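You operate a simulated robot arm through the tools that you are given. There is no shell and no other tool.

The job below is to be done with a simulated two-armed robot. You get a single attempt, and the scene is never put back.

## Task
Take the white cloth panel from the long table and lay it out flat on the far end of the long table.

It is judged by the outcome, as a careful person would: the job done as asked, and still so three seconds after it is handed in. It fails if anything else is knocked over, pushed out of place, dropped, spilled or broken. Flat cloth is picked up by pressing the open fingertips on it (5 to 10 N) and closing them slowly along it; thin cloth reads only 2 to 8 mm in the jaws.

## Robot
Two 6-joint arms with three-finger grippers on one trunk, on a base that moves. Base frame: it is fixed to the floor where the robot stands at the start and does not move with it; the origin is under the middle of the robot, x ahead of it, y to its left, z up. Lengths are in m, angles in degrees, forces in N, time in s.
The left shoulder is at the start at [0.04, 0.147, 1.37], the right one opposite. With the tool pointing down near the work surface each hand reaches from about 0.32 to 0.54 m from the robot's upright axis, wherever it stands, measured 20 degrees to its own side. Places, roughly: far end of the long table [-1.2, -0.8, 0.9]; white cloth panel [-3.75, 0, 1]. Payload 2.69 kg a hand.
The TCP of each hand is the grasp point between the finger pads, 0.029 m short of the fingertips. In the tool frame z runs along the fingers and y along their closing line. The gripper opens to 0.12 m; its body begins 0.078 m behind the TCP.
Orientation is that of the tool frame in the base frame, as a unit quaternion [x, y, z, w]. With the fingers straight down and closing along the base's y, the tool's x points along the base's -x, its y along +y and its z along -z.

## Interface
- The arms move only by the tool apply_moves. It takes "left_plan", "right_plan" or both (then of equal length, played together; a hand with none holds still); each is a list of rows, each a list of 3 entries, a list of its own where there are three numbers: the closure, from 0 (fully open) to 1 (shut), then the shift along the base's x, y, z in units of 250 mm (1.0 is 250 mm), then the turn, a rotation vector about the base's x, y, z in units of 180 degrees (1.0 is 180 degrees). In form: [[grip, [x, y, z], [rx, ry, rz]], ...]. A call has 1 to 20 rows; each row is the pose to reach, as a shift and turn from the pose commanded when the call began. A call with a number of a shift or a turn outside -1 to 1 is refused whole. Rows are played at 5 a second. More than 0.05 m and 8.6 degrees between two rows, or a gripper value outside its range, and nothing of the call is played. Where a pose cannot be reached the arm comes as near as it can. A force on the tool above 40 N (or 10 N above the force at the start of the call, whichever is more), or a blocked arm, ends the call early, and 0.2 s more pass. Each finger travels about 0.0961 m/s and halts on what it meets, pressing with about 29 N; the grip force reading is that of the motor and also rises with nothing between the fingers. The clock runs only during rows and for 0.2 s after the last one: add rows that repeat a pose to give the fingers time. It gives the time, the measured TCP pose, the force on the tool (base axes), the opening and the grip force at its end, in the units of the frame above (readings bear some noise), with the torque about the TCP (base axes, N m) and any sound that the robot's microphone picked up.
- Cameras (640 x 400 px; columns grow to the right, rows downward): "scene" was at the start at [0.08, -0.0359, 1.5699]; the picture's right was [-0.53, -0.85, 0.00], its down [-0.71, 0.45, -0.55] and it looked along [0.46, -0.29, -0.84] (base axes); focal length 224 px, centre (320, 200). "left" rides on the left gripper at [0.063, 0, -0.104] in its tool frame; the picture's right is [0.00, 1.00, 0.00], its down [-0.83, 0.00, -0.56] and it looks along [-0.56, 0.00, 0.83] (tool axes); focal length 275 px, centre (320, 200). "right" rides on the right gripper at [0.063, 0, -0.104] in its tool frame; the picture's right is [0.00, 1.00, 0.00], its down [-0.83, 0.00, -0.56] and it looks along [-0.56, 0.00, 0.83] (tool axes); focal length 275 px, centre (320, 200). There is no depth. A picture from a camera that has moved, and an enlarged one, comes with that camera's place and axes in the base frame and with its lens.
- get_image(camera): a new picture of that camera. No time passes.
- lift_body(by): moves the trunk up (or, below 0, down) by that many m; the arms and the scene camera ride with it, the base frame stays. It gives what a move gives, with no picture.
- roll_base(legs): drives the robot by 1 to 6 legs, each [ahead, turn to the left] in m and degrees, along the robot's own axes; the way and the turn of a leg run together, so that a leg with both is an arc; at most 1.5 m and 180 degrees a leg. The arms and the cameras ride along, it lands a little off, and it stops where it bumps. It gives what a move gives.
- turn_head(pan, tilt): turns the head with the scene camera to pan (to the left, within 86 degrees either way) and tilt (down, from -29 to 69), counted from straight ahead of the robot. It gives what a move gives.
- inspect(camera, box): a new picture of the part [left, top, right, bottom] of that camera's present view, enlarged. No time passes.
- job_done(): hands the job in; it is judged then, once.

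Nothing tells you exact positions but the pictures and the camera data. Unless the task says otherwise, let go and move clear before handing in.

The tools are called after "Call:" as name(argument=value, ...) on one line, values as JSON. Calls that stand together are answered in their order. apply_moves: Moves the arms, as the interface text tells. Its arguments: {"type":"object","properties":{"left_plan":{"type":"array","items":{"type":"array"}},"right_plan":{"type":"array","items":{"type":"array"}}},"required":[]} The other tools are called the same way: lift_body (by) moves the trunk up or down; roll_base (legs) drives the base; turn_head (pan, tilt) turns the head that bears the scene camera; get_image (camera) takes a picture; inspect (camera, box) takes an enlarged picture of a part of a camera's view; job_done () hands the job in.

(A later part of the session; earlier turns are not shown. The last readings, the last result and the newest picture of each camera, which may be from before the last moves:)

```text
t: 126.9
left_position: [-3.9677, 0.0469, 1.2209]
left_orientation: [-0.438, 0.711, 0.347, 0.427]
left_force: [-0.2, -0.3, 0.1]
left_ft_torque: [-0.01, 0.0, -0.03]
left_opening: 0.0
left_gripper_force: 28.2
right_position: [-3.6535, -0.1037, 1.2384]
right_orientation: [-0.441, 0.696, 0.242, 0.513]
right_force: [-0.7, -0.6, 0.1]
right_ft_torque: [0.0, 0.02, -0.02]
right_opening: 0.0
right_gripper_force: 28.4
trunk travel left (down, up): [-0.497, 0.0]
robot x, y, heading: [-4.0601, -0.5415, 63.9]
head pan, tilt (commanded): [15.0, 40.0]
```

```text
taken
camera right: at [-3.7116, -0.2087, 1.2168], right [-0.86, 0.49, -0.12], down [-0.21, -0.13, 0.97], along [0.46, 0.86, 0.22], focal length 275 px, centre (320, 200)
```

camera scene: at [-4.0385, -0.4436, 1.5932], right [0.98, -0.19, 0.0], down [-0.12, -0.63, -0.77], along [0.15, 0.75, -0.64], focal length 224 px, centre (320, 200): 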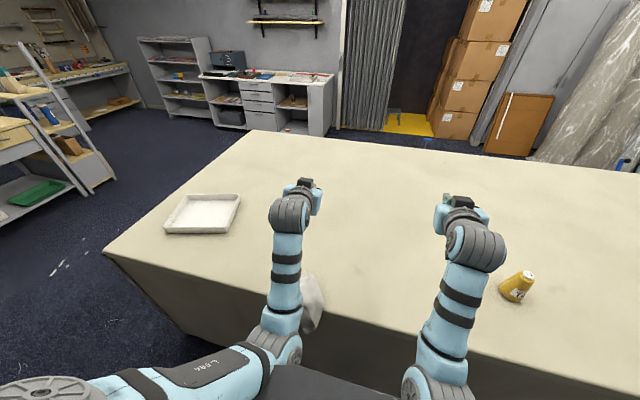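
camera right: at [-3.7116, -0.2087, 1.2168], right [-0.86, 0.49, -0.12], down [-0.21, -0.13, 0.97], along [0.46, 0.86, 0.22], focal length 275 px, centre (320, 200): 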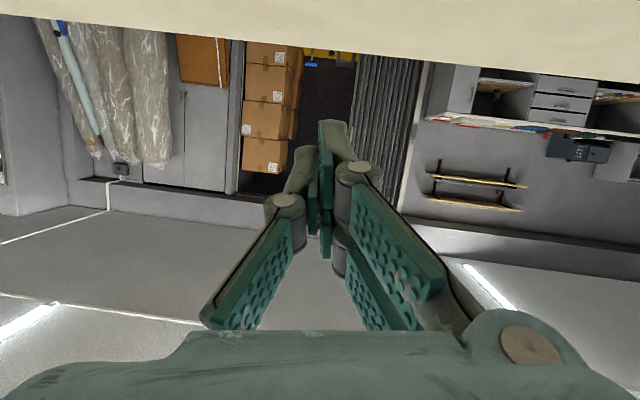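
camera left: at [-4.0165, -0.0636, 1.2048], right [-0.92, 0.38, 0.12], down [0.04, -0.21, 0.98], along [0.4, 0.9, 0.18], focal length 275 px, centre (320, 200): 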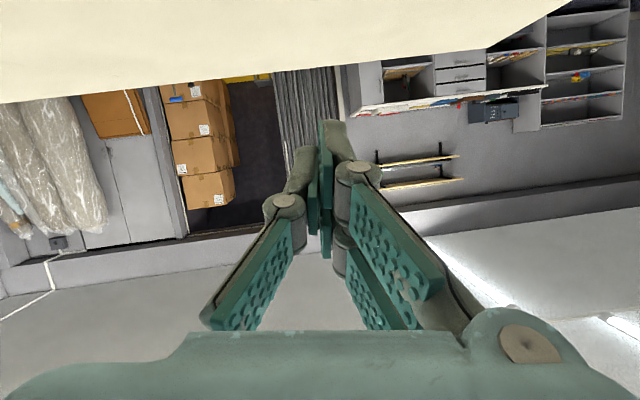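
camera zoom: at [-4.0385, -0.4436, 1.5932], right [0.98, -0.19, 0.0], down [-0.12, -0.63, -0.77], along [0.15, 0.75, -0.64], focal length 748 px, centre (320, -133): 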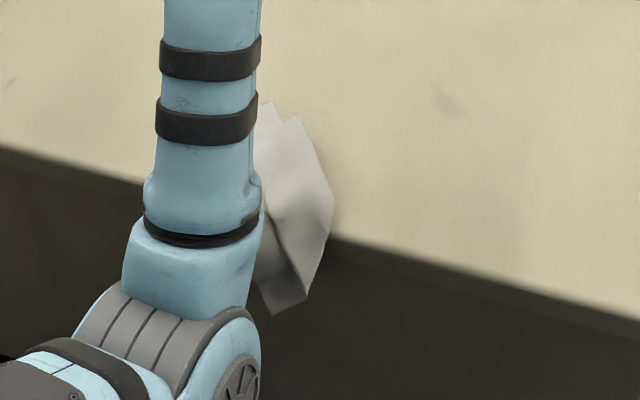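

The cloth is draped over the back edge at my left-front (about 12 cm on the table, 20+ cm hanging down). I'll bring the left hand down to vertical just above the part that's still on the table so I can pin it.

Call:
apply_moves(left_plan=[[1.0, [-0.017, -0.047, -0.17], [-0.0439, 0.0151, 0.0004]], [1.0, [-0.034, -0.094, -0.34], [-0.0878, 0.0301, 0.0008]], [0.9, [-0.051, -0.141, -0.5], [-0.1316, 0.0452, 0.0011]], [0.8, [-0.068, -0.188, -0.64], [-0.1755, 0.0603, 0.0015]], [0.7, [-0.084, -0.234, -0.77], [-0.2194, 0.0753, 0.0019]], [0.6, [-0.101, -0.281, -0.87], [-0.2633, 0.0904, 0.0023]], [0.55, [-0.118, -0.328, -0.95], [-0.3071, 0.1054, 0.0026]], [0.55, [-0.135, -0.375, -1.0], [-0.351, 0.1205, 0.003]]])

Call:
get_image(camera="left")

Call:
get_image(camera="scene")

```text
t: 128.7
left_position: [-3.9994, -0.0426, 0.9678]
left_orientation: [-0.527, 0.85, -0.002, -0.003]
left_force: [-0.4, 0.7, -0.8]
left_ft_torque: [-0.02, 0.0, 0.0]
left_opening: 0.0539
left_gripper_force: 0.0
right_position: [-3.6521, -0.0984, 1.2348]
right_orientation: [-0.441, 0.697, 0.241, 0.511]
right_force: [-0.4, 0.1, -0.4]
right_ft_torque: [0.0, -0.01, 0.02]
right_opening: 0.0001
right_gripper_force: 28.5
trunk travel left (down, up): [-0.497, 0.0]
robot x, y, heading: [-4.0578, -0.5397, 63.8]
head pan, tilt (commanded): [15.0, 40.0]
```

```text
taken
camera left: at [-4.0285, -0.0983, 1.072], right [-0.9, 0.45, 0.0], down [0.37, 0.75, 0.55], along [0.25, 0.49, -0.84], focal length 275 px, centre (320, 200)
```

left: 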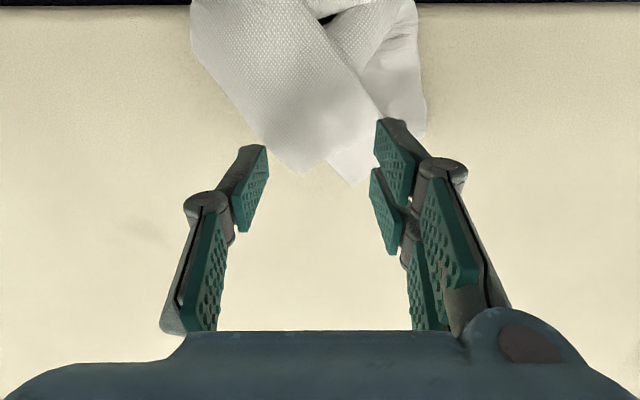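

```text
taken
camera scene: at [-4.036, -0.4379, 1.5927], right [0.98, -0.19, 0.0], down [-0.12, -0.63, -0.77], along [0.15, 0.75, -0.64], focal length 224 px, centre (320, 200)
```

scene: 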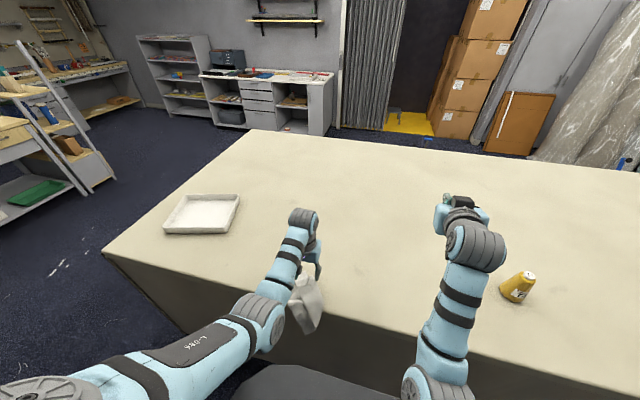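

The cloth is stationary: roughly 15 cm wide on the table top, right under the left hand, with the rest hanging over the edge. I'll move the left hand back 2.5 cm, open slightly wider and lower near the cloth.

Call:
apply_moves(left_plan=[[0.48, [-0.022, -0.045, 0], [0, 0, 0]], [0.42, [-0.044, -0.09, -0.04], [0, 0, 0]], [0.42, [-0.044, -0.09, -0.1], [0, 0, 0]], [0.42, [-0.044, -0.09, -0.16], [0, 0, 0]], [0.42, [-0.044, -0.09, -0.208], [0, 0, 0]], [0.42, [-0.044, -0.09, -0.208], [0, 0, 0]]])

Call:
get_image(camera="left")

```text
t: 130.1
left_position: [-4.0113, -0.0654, 0.9166]
left_orientation: [-0.528, 0.849, -0.002, -0.001]
left_force: [0.6, 1.0, 1.0]
left_ft_torque: [-0.02, -0.02, 0.01]
left_opening: 0.0697
left_gripper_force: 0.2
right_position: [-3.6523, -0.0994, 1.2344]
right_orientation: [-0.441, 0.697, 0.242, 0.512]
right_force: [-0.1, 0.3, -0.3]
right_ft_torque: [-0.02, 0.01, 0.03]
right_opening: 0.0001
right_gripper_force: 28.6
trunk travel left (down, up): [-0.497, 0.0]
robot x, y, heading: [-4.061, -0.5448, 63.9]
head pan, tilt (commanded): [15.0, 40.0]
```

```text
taken
camera left: at [-4.0402, -0.1219, 1.0213], right [-0.9, 0.45, 0.0], down [0.37, 0.75, 0.55], along [0.25, 0.49, -0.83], focal length 275 px, centre (320, 200)
```

left: 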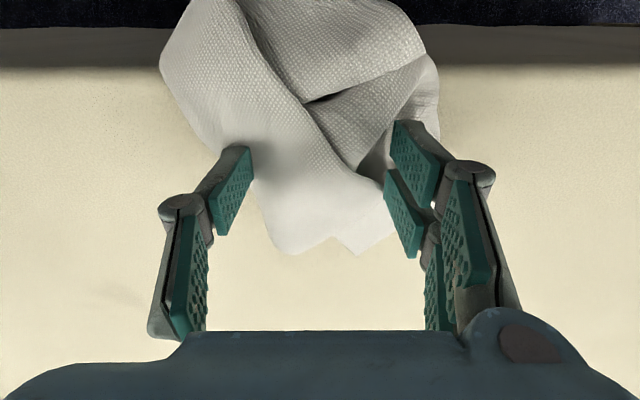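

The fingers straddle the cloth bundle nicely. I'll lower the last few millimetres to contact and check the force.

Call:
apply_moves(left_plan=[[0.42, [0, 0, -0.01], [0, 0, 0]], [0.42, [0, 0, -0.02], [0, 0, 0]], [0.42, [0, 0, -0.03], [0, 0, 0]], [0.42, [0, 0, -0.03], [0, 0, 0]]])

```text
t: 131.1
left_position: [-4.0096, -0.0658, 0.9101]
left_orientation: [-0.528, 0.849, -0.002, -0.001]
left_force: [0.1, 0.6, 2.6]
left_ft_torque: [-0.06, -0.05, 0.0]
left_opening: 0.0702
left_gripper_force: 0.2
right_position: [-3.6512, -0.1005, 1.2346]
right_orientation: [-0.44, 0.697, 0.241, 0.512]
right_force: [-0.8, -0.2, -0.7]
right_ft_torque: [0.0, 0.02, 0.02]
right_opening: 0.0
right_gripper_force: 28.5
trunk travel left (down, up): [-0.497, 0.0]
robot x, y, heading: [-4.06, -0.5438, 63.8]
head pan, tilt (commanded): [15.0, 40.0]
```

Light contact (2.6 N). I'll add a touch of pressure and close slowly.

Call:
apply_moves(left_plan=[[0.43, [0, 0, -0.002], [0, 0, 0]], [0.45, [0, 0, -0.002], [0, 0, 0]], [0.47, [0, 0, -0.002], [0, 0, 0]], [0.49, [0, 0, -0.002], [0, 0, 0]], [0.51, [0, 0, -0.002], [0, 0, 0]], [0.53, [0, 0, -0.002], [0, 0, 0]], [0.55, [0, 0, -0.002], [0, 0, 0]], [0.57, [0, 0, -0.002], [0, 0, 0]], [0.59, [0, 0, -0.002], [0, 0, 0]], [0.61, [0, 0, -0.002], [0, 0, 0]]])

Call:
get_image(camera="left")

```text
t: 133.3
left_position: [-4.0103, -0.0663, 0.9095]
left_orientation: [-0.528, 0.849, -0.001, -0.001]
left_force: [6.9, 1.9, 17.0]
left_ft_torque: [-0.25, -0.59, 0.12]
left_opening: 0.0493
left_gripper_force: 5.9
right_position: [-3.6499, -0.1022, 1.235]
right_orientation: [-0.44, 0.697, 0.242, 0.512]
right_force: [0.6, 0.1, -1.9]
right_ft_torque: [0.0, -0.03, 0.04]
right_opening: 0.0004
right_gripper_force: 28.7
trunk travel left (down, up): [-0.497, 0.0]
robot x, y, heading: [-4.0582, -0.5444, 63.9]
head pan, tilt (commanded): [15.0, 40.0]
```

```text
taken
camera left: at [-4.0387, -0.123, 1.0146], right [-0.9, 0.45, 0.0], down [0.37, 0.75, 0.55], along [0.25, 0.5, -0.83], focal length 275 px, centre (320, 200)
```

left: 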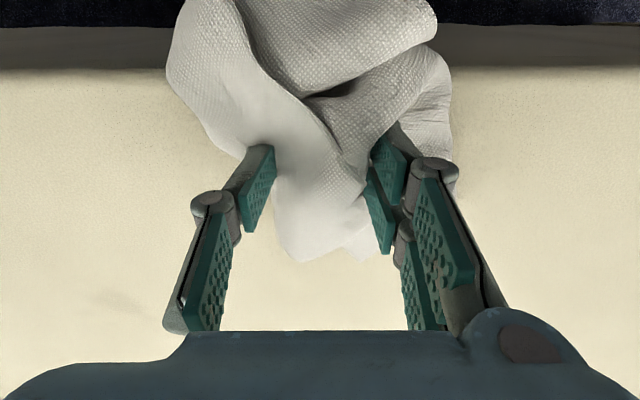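

The bundle is being gathered; force is up to 17 N so I'll ease up slightly and keep closing.

Call:
apply_moves(left_plan=[[0.62, [0, 0, 0.003], [0, 0, 0]], [0.64, [0, 0, 0.003], [0, 0, 0]], [0.66, [0, 0, 0.003], [0, 0, 0]], [0.68, [0, 0, 0.003], [0, 0, 0]], [0.7, [0, 0, 0.003], [0, 0, 0]], [0.72, [0, 0, 0.003], [0, 0, 0]], [0.74, [0, 0, 0.003], [0, 0, 0]], [0.76, [0, 0, 0.003], [0, 0, 0]], [0.78, [0, 0, 0.003], [0, 0, 0]], [0.8, [0, 0, 0.003], [0, 0, 0]]])

Call:
get_image(camera="left")

```text
t: 135.5
left_position: [-4.0111, -0.0684, 0.9109]
left_orientation: [-0.529, 0.849, 0.0, -0.002]
left_force: [4.8, 0.4, 23.1]
left_ft_torque: [-0.25, -0.33, 0.04]
left_opening: 0.0238
left_gripper_force: 0.4
right_position: [-3.6512, -0.103, 1.2369]
right_orientation: [-0.439, 0.697, 0.242, 0.513]
right_force: [-0.1, 0.4, -0.1]
right_ft_torque: [0.01, -0.01, 0.01]
right_opening: 0.0
right_gripper_force: 29.0
trunk travel left (down, up): [-0.497, 0.0]
robot x, y, heading: [-4.0635, -0.5423, 63.8]
head pan, tilt (commanded): [15.0, 40.0]
```

```text
taken
camera left: at [-4.0394, -0.1241, 1.0154], right [-0.9, 0.45, 0.0], down [0.37, 0.75, 0.55], along [0.25, 0.5, -0.83], focal length 275 px, centre (320, 200)
```

left: 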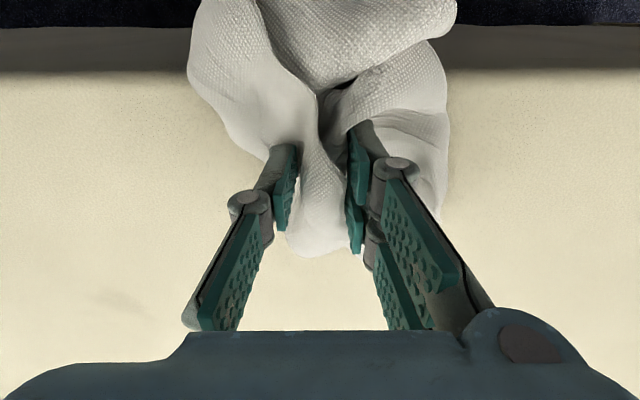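

A good fold stands between the fingers. I'll ease 1.5 mm up and shut the grip.

Call:
apply_moves(left_plan=[[0.82, [0, 0, 0.006], [0, 0, 0]], [0.84, [0, 0, 0.006], [0, 0, 0]], [0.86, [0, 0, 0.006], [0, 0, 0]], [0.88, [0, 0, 0.006], [0, 0, 0]], [0.9, [0, 0, 0.006], [0, 0, 0]], [0.92, [0, 0, 0.006], [0, 0, 0]], [0.94, [0, 0, 0.006], [0, 0, 0]], [0.96, [0, 0, 0.006], [0, 0, 0]], [1.0, [0, 0, 0.006], [0, 0, 0]], [1.0, [0, 0, 0.006], [0, 0, 0]], [1.0, [0, 0, 0.006], [0, 0, 0]]])

Call:
get_image(camera="left")

```text
t: 137.9
left_position: [-4.012, -0.066, 0.9102]
left_orientation: [-0.528, 0.849, -0.003, -0.001]
left_force: [0.8, 0.2, 2.5]
left_ft_torque: [-0.02, -0.02, -0.04]
left_opening: 0.0042
left_gripper_force: 28.9
right_position: [-3.6502, -0.1003, 1.2354]
right_orientation: [-0.439, 0.697, 0.242, 0.513]
right_force: [-0.4, -0.1, -0.1]
right_ft_torque: [0.02, 0.03, -0.01]
right_opening: 0.0
right_gripper_force: 28.1
trunk travel left (down, up): [-0.497, 0.0]
robot x, y, heading: [-4.0628, -0.5433, 64.0]
head pan, tilt (commanded): [15.0, 40.0]
```

```text
taken
camera left: at [-4.0395, -0.1223, 1.0157], right [-0.9, 0.45, 0.0], down [0.37, 0.75, 0.55], along [0.25, 0.49, -0.83], focal length 275 px, centre (320, 200)
```

left: 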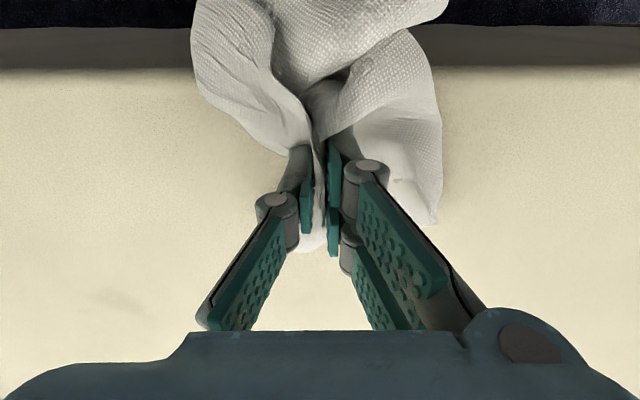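

The left jaws now hold a solid 4 mm bunch. I'll pull it slowly up and forward over the table, tilting the tool as I go, so the hanging part comes back onto the top.

Call:
apply_moves(left_plan=[[1.0, [0.026, 0.054, 0.054], [0.0178, -0.0087, 0]], [1.0, [0.053, 0.108, 0.109], [0.0357, -0.0174, 0]], [1.0, [0.079, 0.162, 0.163], [0.0535, -0.0261, 0]], [1.0, [0.105, 0.216, 0.217], [0.0713, -0.0348, 0]], [1.0, [0.131, 0.27, 0.271], [0.0892, -0.0435, 0]], [1.0, [0.158, 0.324, 0.326], [0.107, -0.0522, 0]], [1.0, [0.184, 0.378, 0.38], [0.1249, -0.0609, 0]], [1.0, [0.21, 0.431, 0.434], [0.1427, -0.0696, 0]], [1.0, [0.237, 0.485, 0.489], [0.1605, -0.0783, 0]], [1.0, [0.263, 0.539, 0.543], [0.1784, -0.087, 0]], [1.0, [0.289, 0.593, 0.597], [0.1962, -0.0957, 0]], [1.0, [0.315, 0.647, 0.651], [0.214, -0.1044, 0]], [1.0, [0.342, 0.701, 0.706], [0.2319, -0.1131, 0]], [1.0, [0.368, 0.755, 0.76], [0.2497, -0.1218, 0]], [1.0, [0.368, 0.755, 0.76], [0.2497, -0.1218, 0]]])

Call:
get_image(camera="scene")

Call:
get_image(camera="left")

```text
t: 141.1
left_position: [-3.9201, 0.123, 1.1012]
left_orientation: [-0.479, 0.77, 0.222, 0.358]
left_force: [-1.4, 1.3, -0.9]
left_ft_torque: [-0.03, -0.01, 0.0]
left_opening: 0.0039
left_gripper_force: 33.0
right_position: [-3.6524, -0.1005, 1.2348]
right_orientation: [-0.44, 0.697, 0.24, 0.512]
right_force: [0.3, -0.5, 0.8]
right_ft_torque: [0.0, 0.01, -0.03]
right_opening: 0.0
right_gripper_force: 28.5
trunk travel left (down, up): [-0.497, 0.0]
robot x, y, heading: [-4.0609, -0.5391, 64.0]
head pan, tilt (commanded): [15.0, 40.0]
```

```text
taken
camera scene: at [-4.0367, -0.4386, 1.5928], right [0.98, -0.19, 0.0], down [-0.12, -0.63, -0.77], along [0.15, 0.75, -0.64], focal length 224 px, centre (320, 200)
```

scene: 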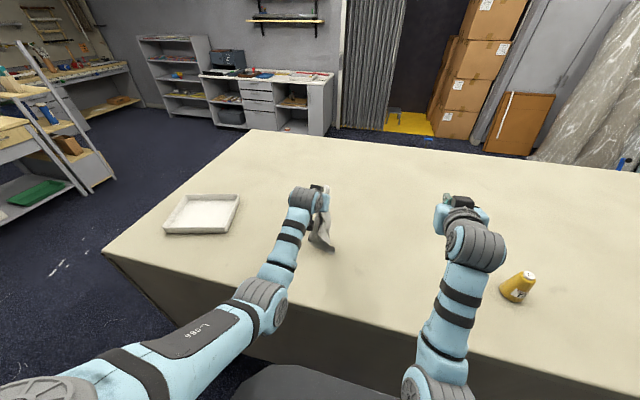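

```text
taken
camera left: at [-3.9739, 0.0157, 1.1201], right [-0.9, 0.44, 0.0], down [0.05, 0.1, 0.99], along [0.44, 0.89, -0.11], focal length 275 px, centre (320, 200)
```

left: 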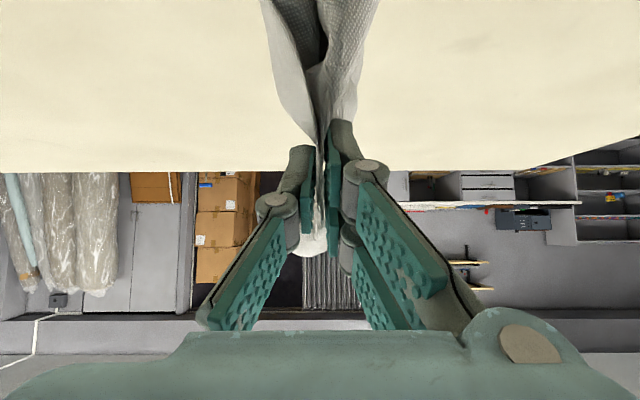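

The cloth is fully over the table again and gripped through the whole pad length (≈4 mm). I'll raise the left hand to z ≈ 1.19 (a pose proven reachable) so the cloth clears the table before backing off.

Call:
apply_moves(left_plan=[[1.0, [-0.012, -0.025, 0.069], [0.014, -0.0068, 0]], [1.0, [-0.024, -0.05, 0.138], [0.028, -0.0136, 0]], [1.0, [-0.037, -0.076, 0.206], [0.042, -0.0204, 0]], [1.0, [-0.049, -0.101, 0.275], [0.056, -0.0272, 0]], [1.0, [-0.061, -0.126, 0.344], [0.07, -0.034, 0]], [1.0, [-0.061, -0.126, 0.344], [0.07, -0.034, 0]]])

Call:
get_image(camera="left")

Call:
get_image(camera="scene")

```text
t: 142.5
left_position: [-3.9346, 0.0925, 1.1875]
left_orientation: [-0.448, 0.721, 0.28, 0.448]
left_force: [-0.2, -0.7, 0.7]
left_ft_torque: [-0.01, -0.02, 0.19]
left_opening: 0.002
left_gripper_force: 28.4
right_position: [-3.6515, -0.1008, 1.2349]
right_orientation: [-0.44, 0.697, 0.241, 0.512]
right_force: [-0.8, 0.1, 0.5]
right_ft_torque: [0.01, 0.01, 0.03]
right_opening: 0.0003
right_gripper_force: 28.0
trunk travel left (down, up): [-0.497, 0.0]
robot x, y, heading: [-4.059, -0.5403, 63.8]
head pan, tilt (commanded): [15.0, 40.0]
```

```text
taken
camera left: at [-3.9891, -0.0164, 1.177], right [-0.9, 0.44, 0.01], down [-0.05, -0.12, 0.99], along [0.44, 0.89, 0.13], focal length 275 px, centre (320, 200)
```

left: 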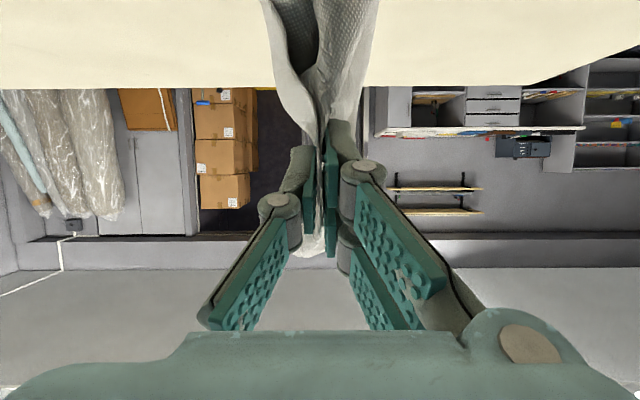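

```text
taken
camera scene: at [-4.0366, -0.4386, 1.5928], right [0.98, -0.19, 0.0], down [-0.12, -0.63, -0.77], along [0.15, 0.75, -0.64], focal length 224 px, centre (320, 200)
```

scene: 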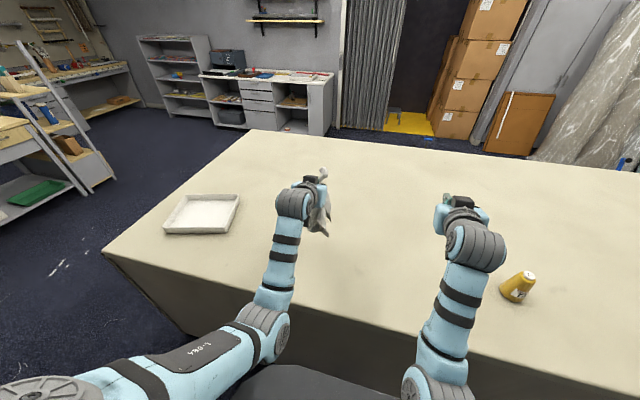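

The grip looks deep, but the jaw reading fell to 2 mm; I'll wait two seconds to check that the cloth isn't creeping before committing to the drive.

Call:
apply_moves(left_plan=[[1.0, [0, 0, 0], [0, 0, 0]], [1.0, [0, 0, 0], [0, 0, 0]], [1.0, [0, 0, 0], [0, 0, 0]], [1.0, [0, 0, 0], [0, 0, 0]], [1.0, [0, 0, 0], [0, 0, 0]], [1.0, [0, 0, 0], [0, 0, 0]], [1.0, [0, 0, 0], [0, 0, 0]], [1.0, [0, 0, 0], [0, 0, 0]], [1.0, [0, 0, 0], [0, 0, 0]], [1.0, [0, 0, 0], [0, 0, 0]], [1.0, [0, 0, 0], [0, 0, 0]], [1.0, [0, 0, 0], [0, 0, 0]]])

Call:
get_image(camera="left")

```text
t: 145.1
left_position: [-3.9354, 0.0926, 1.1868]
left_orientation: [-0.448, 0.721, 0.28, 0.448]
left_force: [-2.0, -1.2, -0.4]
left_ft_torque: [0.09, 0.16, 0.43]
left_opening: 0.0019
left_gripper_force: 26.9
right_position: [-3.652, -0.0995, 1.2357]
right_orientation: [-0.44, 0.697, 0.241, 0.512]
right_force: [0.0, -0.7, 0.2]
right_ft_torque: [0.02, 0.02, 0.0]
right_opening: 0.0002
right_gripper_force: 28.1
trunk travel left (down, up): [-0.497, 0.0]
robot x, y, heading: [-4.0627, -0.547, 63.5]
head pan, tilt (commanded): [15.0, 40.0]
```

```text
taken
camera left: at [-3.989, -0.0164, 1.177], right [-0.9, 0.44, 0.01], down [-0.05, -0.12, 0.99], along [0.44, 0.89, 0.13], focal length 275 px, centre (320, 200)
```

left: 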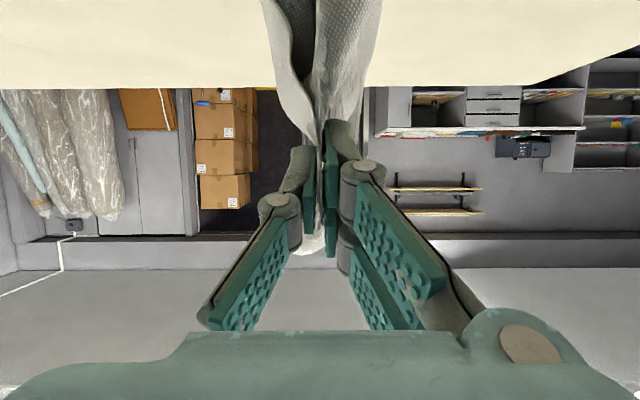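

No visible creep over 2.6 s. I'll back off 0.17 m and check the grip again.

Call:
roll_base(legs=[[-0.17, 0]])

Call:
get_image(camera="left")

Call:
get_image(camera="scene")

```text
t: 146.6
left_position: [-4.0041, -0.0549, 1.1844]
left_orientation: [-0.447, 0.723, 0.278, 0.447]
left_force: [-0.4, 2.2, -0.5]
left_ft_torque: [-0.03, 0.08, 0.09]
left_opening: 0.0037
left_gripper_force: 31.4
right_position: [-3.7227, -0.2476, 1.2322]
right_orientation: [-0.44, 0.699, 0.24, 0.511]
right_force: [0.2, 1.4, 0.1]
right_ft_torque: [0.02, -0.02, -0.01]
right_opening: 0.0001
right_gripper_force: 28.8
trunk travel left (down, up): [-0.497, 0.0]
robot x, y, heading: [-4.1366, -0.6918, 63.9]
head pan, tilt (commanded): [15.0, 40.0]
```

```text
taken
camera left: at [-4.0596, -0.1641, 1.1752], right [-0.89, 0.45, 0.01], down [-0.05, -0.12, 0.99], along [0.44, 0.89, 0.13], focal length 275 px, centre (320, 200)
```

left: 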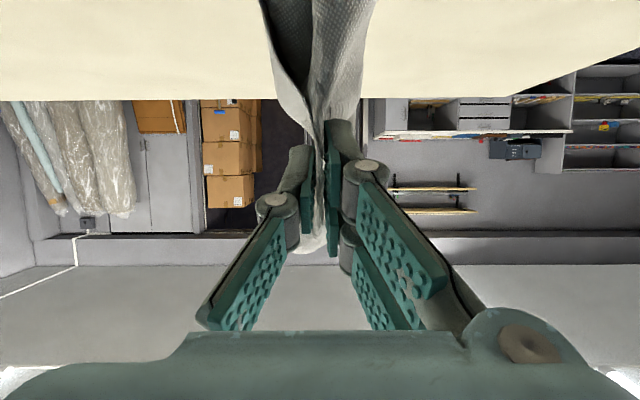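

```text
taken
camera scene: at [-4.1089, -0.5846, 1.5924], right [0.98, -0.2, 0.0], down [-0.13, -0.63, -0.76], along [0.15, 0.75, -0.65], focal length 224 px, centre (320, 200)
```

scene: 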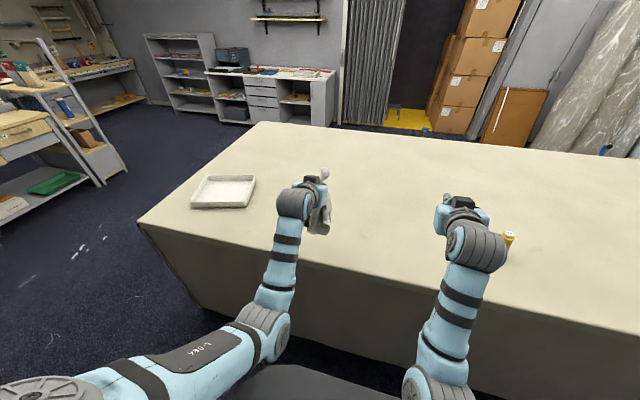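

Grip is stable at 3.7 mm. I'll turn left 90° to face along the aisle (hands stay outside the table and clear of the desk).

Call:
roll_base(legs=[[0, 90]])

Call:
get_image(camera="left")

Call:
get_image(camera="scene")

```text
t: 150.9
left_position: [-4.7753, -0.5882, 1.1876]
left_orientation: [0.83, -0.178, -0.517, -0.109]
left_force: [-0.9, -1.0, 0.0]
left_ft_torque: [0.05, -0.07, -0.17]
left_opening: 0.0033
left_gripper_force: 32.7
right_position: [-4.5915, -0.2986, 1.2346]
right_orientation: [0.807, -0.166, -0.536, -0.181]
right_force: [-0.2, -0.1, -0.4]
right_ft_torque: [-0.04, 0.04, 0.01]
right_opening: 0.0
right_gripper_force: 28.6
trunk travel left (down, up): [-0.497, 0.0]
robot x, y, heading: [-4.1382, -0.6923, 155.8]
head pan, tilt (commanded): [15.0, 40.0]
```

```text
taken
camera left: at [-4.6649, -0.6375, 1.177], right [-0.41, -0.91, 0.01], down [0.12, -0.05, 0.99], along [-0.9, 0.41, 0.13], focal length 275 px, centre (320, 200)
```

left: 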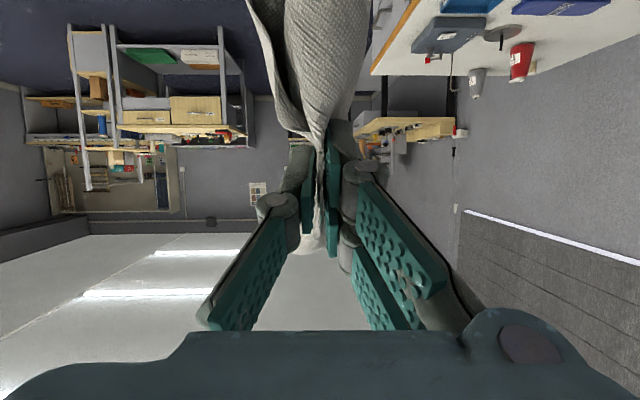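

```text
taken
camera scene: at [-4.239, -0.6696, 1.5928], right [0.16, 0.99, 0.0], down [0.64, -0.1, -0.77], along [-0.76, 0.12, -0.64], focal length 224 px, centre (320, 200)
```

scene: 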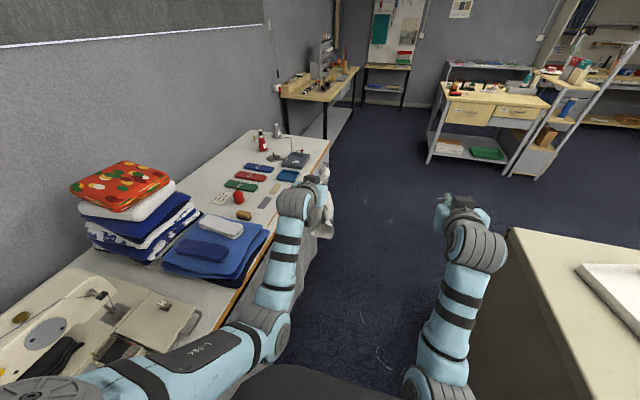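

Still gripped well. I'll straighten to the table direction and reverse 1.2 m along the aisle, checking the grip midway.

Call:
roll_base(legs=[[0, -1.8], [-1.2, 0]])

Call:
get_image(camera="left")

Call:
get_image(camera="scene")

```text
t: 157.3
left_position: [-3.6882, -1.0921, 1.1864]
left_orientation: [0.829, -0.185, -0.516, -0.114]
left_force: [-2.1, -0.1, -0.4]
left_ft_torque: [-0.05, 0.01, 0.02]
left_opening: 0.0037
left_gripper_force: 32.2
right_position: [-3.5022, -0.8062, 1.2338]
right_orientation: [0.807, -0.173, -0.534, -0.186]
right_force: [-0.8, 0.7, 0.2]
right_ft_torque: [0.03, 0.0, 0.0]
right_opening: 0.0001
right_gripper_force: 29.3
trunk travel left (down, up): [-0.497, 0.0]
robot x, y, heading: [-3.049, -1.206, 155.1]
head pan, tilt (commanded): [15.0, 40.0]
```

```text
taken
camera left: at [-3.5793, -1.1436, 1.1766], right [-0.42, -0.91, 0.01], down [0.12, -0.05, 0.99], along [-0.9, 0.42, 0.13], focal length 275 px, centre (320, 200)
```

left: 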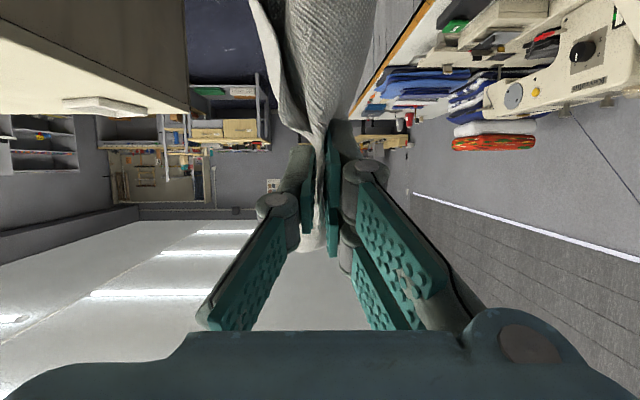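

```text
taken
camera scene: at [-3.1543, -1.1821, 1.5927], right [0.17, 0.99, 0.0], down [0.63, -0.11, -0.77], along [-0.75, 0.13, -0.64], focal length 224 px, centre (320, 200)
```

scene: 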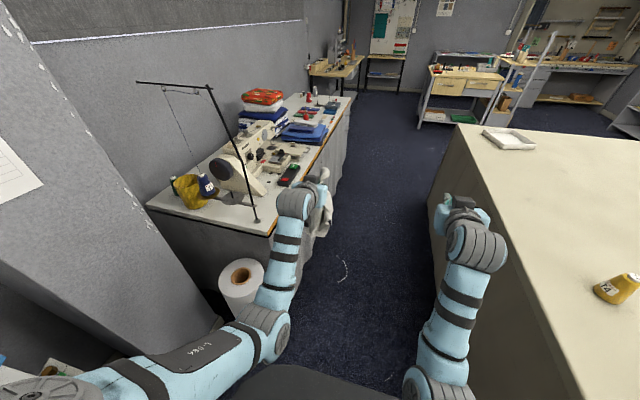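

Halfway, grip steady. I'll reverse the remaining 1.2 m.

Call:
roll_base(legs=[[0, -1.2], [-1.2, 0]])

Call:
get_image(camera="left")

Call:
turn_head(pan=-70, tilt=45)

Call:
get_image(camera="scene")

```text
t: 163.7
left_position: [-2.6309, -1.5967, 1.1869]
left_orientation: [0.827, -0.191, -0.515, -0.117]
left_force: [0.5, -1.9, 0.2]
left_ft_torque: [0.02, -0.05, -0.16]
left_opening: 0.0026
left_gripper_force: 30.6
right_position: [-2.4389, -1.3133, 1.2338]
right_orientation: [0.805, -0.179, -0.532, -0.19]
right_force: [-0.1, -0.6, -0.4]
right_ft_torque: [0.01, 0.01, 0.02]
right_opening: 0.0001
right_gripper_force: 28.5
trunk travel left (down, up): [-0.497, 0.0]
robot x, y, heading: [-1.9972, -1.7197, 154.2]
head pan, tilt (commanded): [15.0, 40.0]
```

```text
taken
camera left: at [-2.5215, -1.6493, 1.1766], right [-0.44, -0.9, 0.01], down [0.12, -0.05, 0.99], along [-0.89, 0.44, 0.13], focal length 275 px, centre (320, 200)
```

left: 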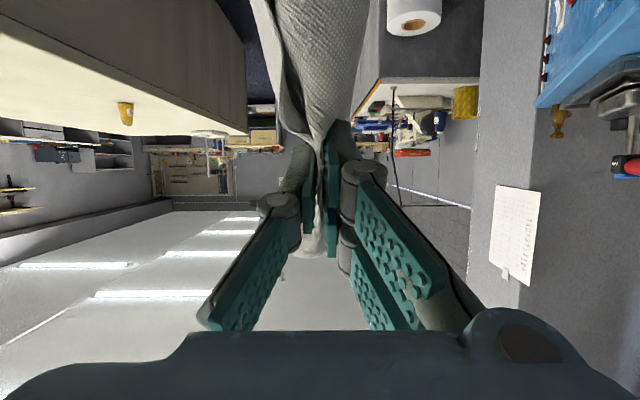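

```text
t: 165.2
left_position: [-2.6291, -1.5963, 1.1875]
left_orientation: [0.827, -0.191, -0.515, -0.118]
left_force: [-1.1, 1.1, 0.1]
left_ft_torque: [-0.03, 0.01, -0.04]
left_opening: 0.0031
left_gripper_force: 32.6
right_position: [-2.4367, -1.3132, 1.235]
right_orientation: [0.805, -0.18, -0.533, -0.19]
right_force: [0.8, 0.1, 0.1]
right_ft_torque: [-0.02, 0.01, -0.05]
right_opening: 0.0
right_gripper_force: 28.4
trunk travel left (down, up): [-0.497, 0.0]
robot x, y, heading: [-1.9896, -1.7196, 154.1]
head pan, tilt (commanded): [-70.0, 45.0]
```

```text
taken
camera scene: at [-2.0042, -1.6304, 1.5856], right [0.99, -0.1, 0.0], down [-0.07, -0.7, -0.71], along [0.07, 0.7, -0.71], focal length 224 px, centre (320, 200)
```

scene: 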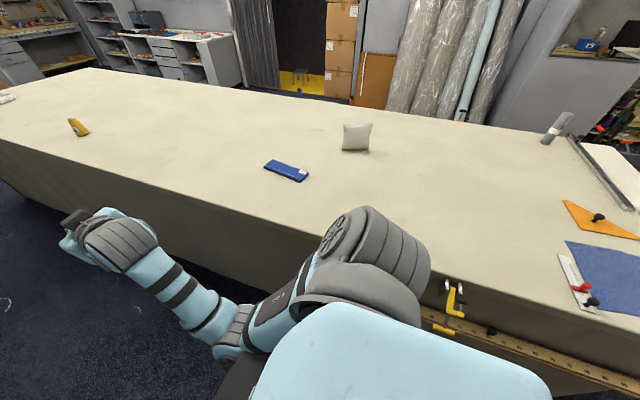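

I'm at u ≈ 1.04 m, beside the far-end area: there's free table from u ≈ 0.5 to 1.2 m between the ruler/blue fabric and the white pillow, with the yellow clamp at u ≈ 0.78 on the back rail. I'll turn right 90° to face the table.

Call:
roll_base(legs=[[0, -90]])

Call:
turn_head(pan=0, tilt=55)

Call:
get_image(camera="scene")

Call:
get_image(camera="left")

```text
t: 169.4
left_position: [-1.8895, -1.0826, 1.1872]
left_orientation: [-0.461, 0.713, 0.289, 0.443]
left_force: [-0.2, 1.4, -1.1]
left_ft_torque: [0.0, 0.04, 0.07]
left_opening: 0.0032
left_gripper_force: 28.7
right_position: [-1.6002, -1.2656, 1.2356]
right_orientation: [-0.453, 0.689, 0.25, 0.507]
right_force: [-0.3, -0.4, 0.4]
right_ft_torque: [0.01, 0.01, -0.01]
right_opening: 0.0
right_gripper_force: 28.4
trunk travel left (down, up): [-0.497, 0.0]
robot x, y, heading: [-1.9941, -1.7217, 66.0]
head pan, tilt (commanded): [-70.0, 45.0]
```

```text
t: 170.8
left_position: [-1.8891, -1.0818, 1.1871]
left_orientation: [-0.46, 0.713, 0.288, 0.443]
left_force: [-0.6, 0.3, 0.8]
left_ft_torque: [0.01, -0.08, -0.1]
left_opening: 0.0035
left_gripper_force: 32.3
right_position: [-1.6001, -1.2656, 1.2358]
right_orientation: [-0.452, 0.69, 0.25, 0.507]
right_force: [0.6, 0.0, 0.0]
right_ft_torque: [-0.01, 0.0, 0.01]
right_opening: 0.0
right_gripper_force: 28.4
trunk travel left (down, up): [-0.497, 0.0]
robot x, y, heading: [-1.9931, -1.7178, 66.0]
head pan, tilt (commanded): [0.0, 55.0]
```

```text
taken
camera scene: at [-1.9569, -1.635, 1.5721], right [0.91, -0.41, 0.0], down [-0.33, -0.75, -0.57], along [0.23, 0.52, -0.82], focal length 224 px, centre (320, 200)
```

scene: 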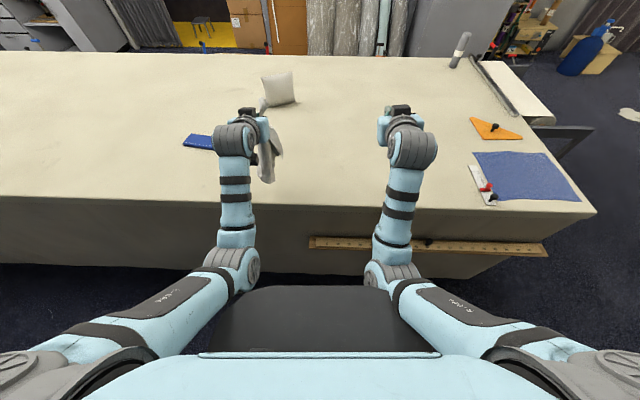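

```text
taken
camera left: at [-1.9397, -1.1932, 1.177], right [-0.91, 0.41, 0.01], down [-0.05, -0.12, 0.99], along [0.41, 0.9, 0.13], focal length 275 px, centre (320, 200)
```

left: 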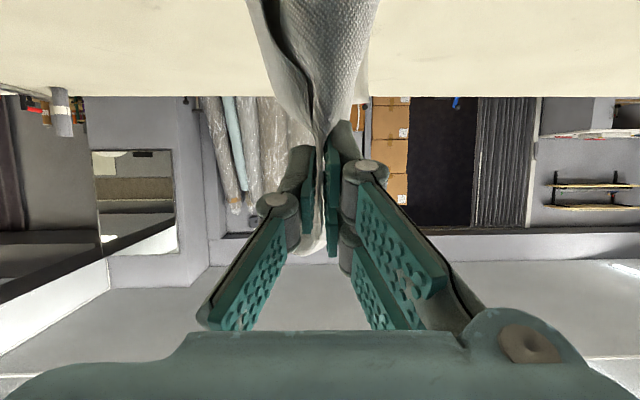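

I'm facing the far-end area with the cloth well gripped; a wooden rule-board sticks out ~0.1 m from the back edge on the right half, so I'll only advance about 0.18 m and straighten by 2°.

Call:
roll_base(legs=[[0, -2], [0.18, 0]])

Call:
get_image(camera="scene")

```text
t: 172.7
left_position: [-1.7891, -0.929, 1.1909]
left_orientation: [-0.447, 0.721, 0.28, 0.449]
left_force: [0.7, -2.6, -0.5]
left_ft_torque: [0.09, 0.12, 0.41]
left_opening: 0.0018
left_gripper_force: 27.2
right_position: [-1.5072, -1.1218, 1.2374]
right_orientation: [-0.44, 0.696, 0.243, 0.513]
right_force: [-0.4, -0.4, 0.2]
right_ft_torque: [-0.01, -0.02, 0.03]
right_opening: 0.0
right_gripper_force: 28.3
trunk travel left (down, up): [-0.497, 0.0]
robot x, y, heading: [-1.915, -1.5625, 63.9]
head pan, tilt (commanded): [0.0, 55.0]
```

```text
taken
camera scene: at [-1.8773, -1.48, 1.5725], right [0.9, -0.44, 0.0], down [-0.36, -0.73, -0.58], along [0.25, 0.52, -0.82], focal length 224 px, centre (320, 200)
```

scene: 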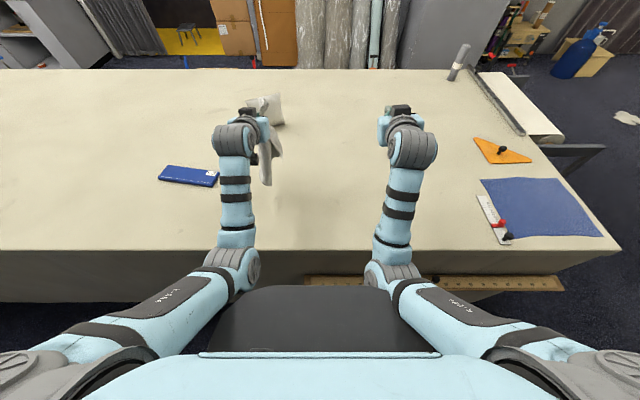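

The base is placed: table edge 0.385 m ahead, clear table in front. First I'll bring the idle right hand down to a vertical pose at the right side, out of the way.

Call:
apply_moves(right_plan=[[1.0, [0.011, -0.039, -0.12], [-0.0323, 0.0208, -0.0004]], [1.0, [0.022, -0.078, -0.24], [-0.0646, 0.0415, -0.0007]], [0.9, [0.034, -0.117, -0.35], [-0.097, 0.0623, -0.0011]], [0.8, [0.045, -0.156, -0.46], [-0.1293, 0.083, -0.0014]], [0.7, [0.056, -0.195, -0.56], [-0.1616, 0.1038, -0.0018]], [0.6, [0.067, -0.233, -0.65], [-0.1939, 0.1246, -0.0021]], [0.5, [0.078, -0.272, -0.73], [-0.2262, 0.1453, -0.0025]], [0.5, [0.09, -0.311, -0.79], [-0.2586, 0.1661, -0.0028]], [0.5, [0.101, -0.35, -0.84], [-0.2909, 0.1868, -0.0032]], [0.5, [0.112, -0.389, -0.868], [-0.3232, 0.2076, -0.0035]]])

```text
t: 174.9
left_position: [-1.7872, -0.9252, 1.1875]
left_orientation: [-0.448, 0.721, 0.28, 0.447]
left_force: [0.0, -0.9, 0.2]
left_ft_torque: [0.0, -0.04, -0.01]
left_opening: 0.0029
left_gripper_force: 27.4
right_position: [-1.4772, -1.2167, 1.0186]
right_orientation: [-0.529, 0.848, -0.002, -0.003]
right_force: [-0.3, 0.3, -0.5]
right_ft_torque: [0.02, -0.01, 0.0]
right_opening: 0.0602
right_gripper_force: 0.0
trunk travel left (down, up): [-0.497, 0.0]
robot x, y, heading: [-1.9143, -1.5617, 63.7]
head pan, tilt (commanded): [0.0, 55.0]
```

Right hand is parked. Now I'll lay the cloth out with the left hand: forward and down until its bottom touches, then back and down to a vertical pose so that it stretches out away from me.

Call:
apply_moves(left_plan=[[1.0, [0.068, 0.02, -0.06], [0, 0, 0]], [1.0, [0.136, 0.04, -0.12], [0, 0, 0]], [1.0, [0.207, 0.059, -0.18], [0, 0, 0]], [1.0, [0.273, 0.076, -0.24], [0, 0, 0]], [1.0, [0.337, 0.089, -0.3], [0, 0, 0]], [1.0, [0.389, 0.103, -0.352], [0, 0, 0]], [1.0, [0.354, 0.032, -0.42], [-0.0318, 0.0155, 0]], [1.0, [0.319, -0.04, -0.492], [-0.0636, 0.0311, 0]], [1.0, [0.284, -0.112, -0.56], [-0.0954, 0.0466, 0]], [1.0, [0.245, -0.191, -0.632], [-0.1272, 0.0622, 0]], [1.0, [0.206, -0.27, -0.7], [-0.159, 0.0777, 0]], [1.0, [0.167, -0.349, -0.76], [-0.1908, 0.0932, 0]], [1.0, [0.125, -0.435, -0.824], [-0.2226, 0.1088, 0]], [1.0, [0.083, -0.522, -0.888], [-0.2544, 0.1243, 0]], [1.0, [0.042, -0.604, -0.944], [-0.2862, 0.1399, 0]], [1.0, [0.002, -0.687, -1.0], [-0.318, 0.1554, 0]]])

Call:
get_image(camera="scene")

Call:
get_image(camera="left")

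Call:
get_image(camera="right")

```text
t: 178.3
left_position: [-1.7873, -1.0961, 0.9367]
left_orientation: [-0.528, 0.849, -0.001, 0.001]
left_force: [-0.7, 0.6, 0.8]
left_ft_torque: [0.04, 0.01, -0.07]
left_opening: 0.0021
left_gripper_force: 27.1
right_position: [-1.4783, -1.2143, 1.0188]
right_orientation: [-0.53, 0.848, -0.001, -0.001]
right_force: [0.4, -0.2, -0.8]
right_ft_torque: [-0.02, -0.01, 0.0]
right_opening: 0.0602
right_gripper_force: 0.1
trunk travel left (down, up): [-0.497, 0.0]
robot x, y, heading: [-1.914, -1.5592, 64.0]
head pan, tilt (commanded): [0.0, 55.0]
```

```text
taken
camera scene: at [-1.8744, -1.4747, 1.5721], right [0.9, -0.44, 0.0], down [-0.36, -0.74, -0.57], along [0.25, 0.51, -0.82], focal length 224 px, centre (320, 200)
```

scene: 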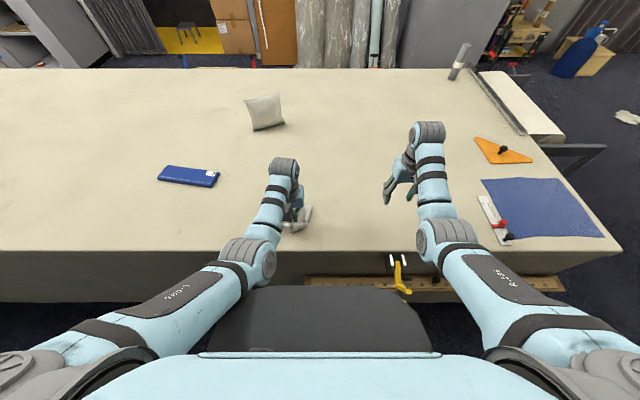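

```text
taken
camera left: at [-1.8157, -1.1525, 1.0408], right [-0.89, 0.45, 0.0], down [0.37, 0.74, 0.56], along [0.25, 0.5, -0.83], focal length 275 px, centre (320, 200)
```

left: 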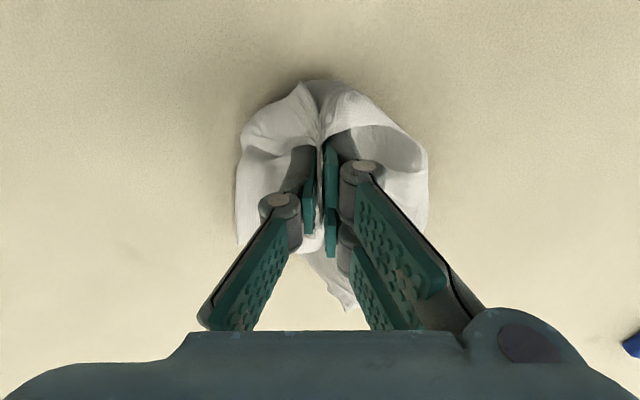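

```text
taken
camera right: at [-1.5058, -1.2713, 1.124], right [-0.9, 0.44, 0.0], down [0.36, 0.75, 0.55], along [0.24, 0.5, -0.83], focal length 275 px, centre (320, 200)
```

right: 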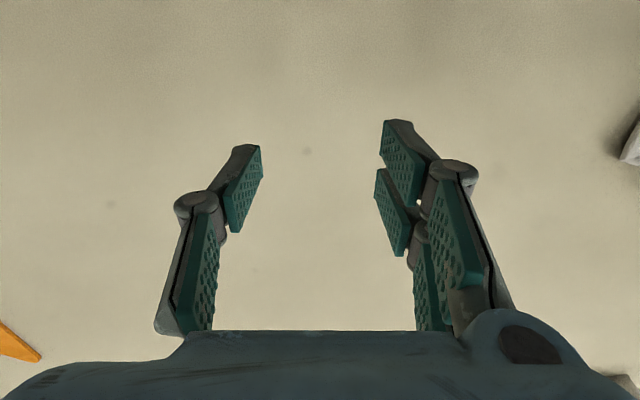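

The cloth is on the far-end table top, bunched under the left hand. I'll lower a little, release it, and lift clear to see its shape.

Call:
apply_moves(left_plan=[[1.0, [0, 0, -0.04], [0, 0, 0]], [1.0, [0, 0, -0.08], [0, 0, 0]], [0.9, [0, 0, -0.08], [0, 0, 0]], [0.8, [0, 0, -0.08], [0, 0, 0]], [0.7, [0, 0, -0.08], [0, 0, 0]], [0.6, [0, 0, -0.08], [0, 0, 0]], [0.5, [0, 0, -0.08], [0, 0, 0]], [0.5, [0, 0, -0.04], [0, 0, 0]], [0.5, [0, 0, 0.04], [0, 0, 0]], [0.5, [0, 0, 0.16], [0, 0, 0]], [0.5, [0, 0, 0.3], [0, 0, 0]], [0.5, [-0.1, 0.05, 0.4], [0, 0, 0]], [0.5, [-0.25, 0.12, 0.4], [0, 0, 0]]])

Call:
get_image(camera="left")

Call:
inspect(camera="scene", box=[240, 150, 400, 270])

```text
t: 181.1
left_position: [-1.845, -1.0582, 1.0261]
left_orientation: [-0.529, 0.849, -0.002, 0.0]
left_force: [-0.5, -0.4, 0.5]
left_ft_torque: [-0.02, -0.06, -0.03]
left_opening: 0.06
left_gripper_force: 0.0
left hand out of reach, approached as far as the arm can: row 12, 13
right_position: [-1.479, -1.2142, 1.0188]
right_orientation: [-0.529, 0.849, -0.003, -0.002]
right_force: [-0.3, 0.7, 0.4]
right_ft_torque: [-0.03, -0.01, -0.02]
right_opening: 0.0599
right_gripper_force: 0.1
trunk travel left (down, up): [-0.497, 0.0]
robot x, y, heading: [-1.9124, -1.561, 63.7]
head pan, tilt (commanded): [0.0, 55.0]
```

```text
taken
camera left: at [-1.8746, -1.115, 1.1306], right [-0.89, 0.45, 0.0], down [0.37, 0.74, 0.56], along [0.25, 0.5, -0.83], focal length 275 px, centre (320, 200)
```

left: 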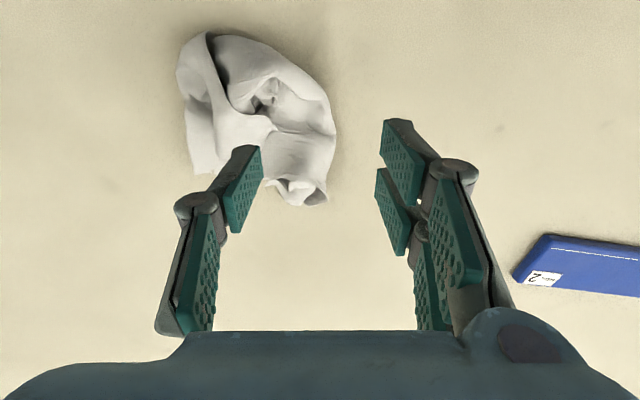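

```text
3.33 times, centred on (320, 210) of scene
camera zoom: at [-1.8766, -1.473, 1.572], right [0.9, -0.44, 0.0], down [-0.36, -0.74, -0.57], along [0.25, 0.51, -0.82], focal length 748 px, centre (320, 167)
```

zoom: 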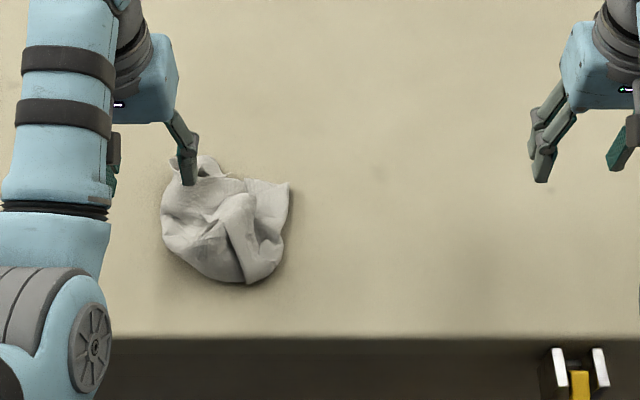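

The cloth lies as a compact crumple about 14 cm across, near the table's back edge. I'll examine it closely from both cameras to find an outer corner to pull.

Call:
inspect(camera="left", box=[150, 10, 370, 230])

Call:
inspect(camera="scene", box=[270, 180, 330, 230])

```text
1.82 times, centred on (260, 120) of left
camera zoom: at [-1.8746, -1.115, 1.1306], right [-0.89, 0.45, 0.0], down [0.37, 0.74, 0.56], along [0.25, 0.5, -0.83], focal length 500 px, centre (429, 346)
```

zoom: 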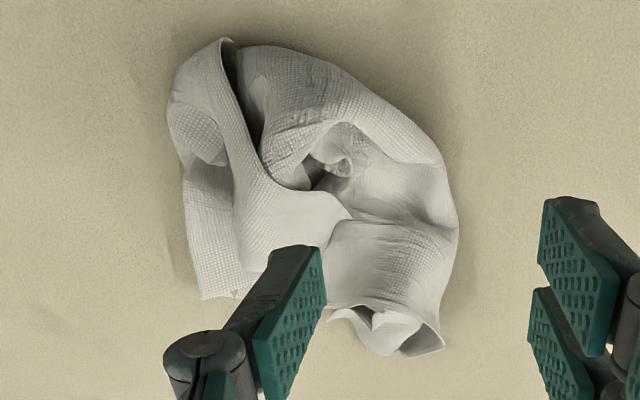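

```text
8.00 times, centred on (300, 205) of scene
camera zoom: at [-1.8766, -1.473, 1.572], right [0.9, -0.44, 0.0], down [-0.36, -0.74, -0.57], along [0.25, 0.51, -0.82], focal length 1796 px, centre (480, 160)
```

zoom: 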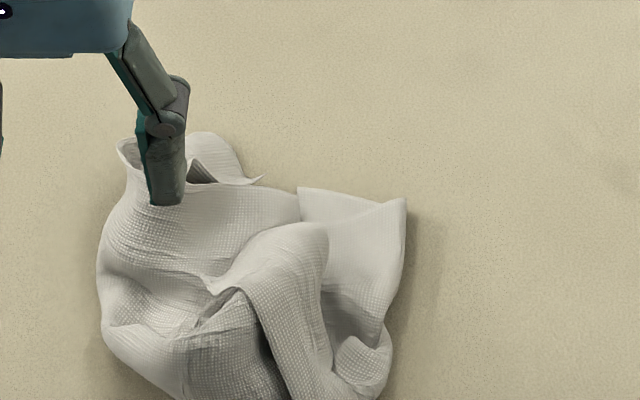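

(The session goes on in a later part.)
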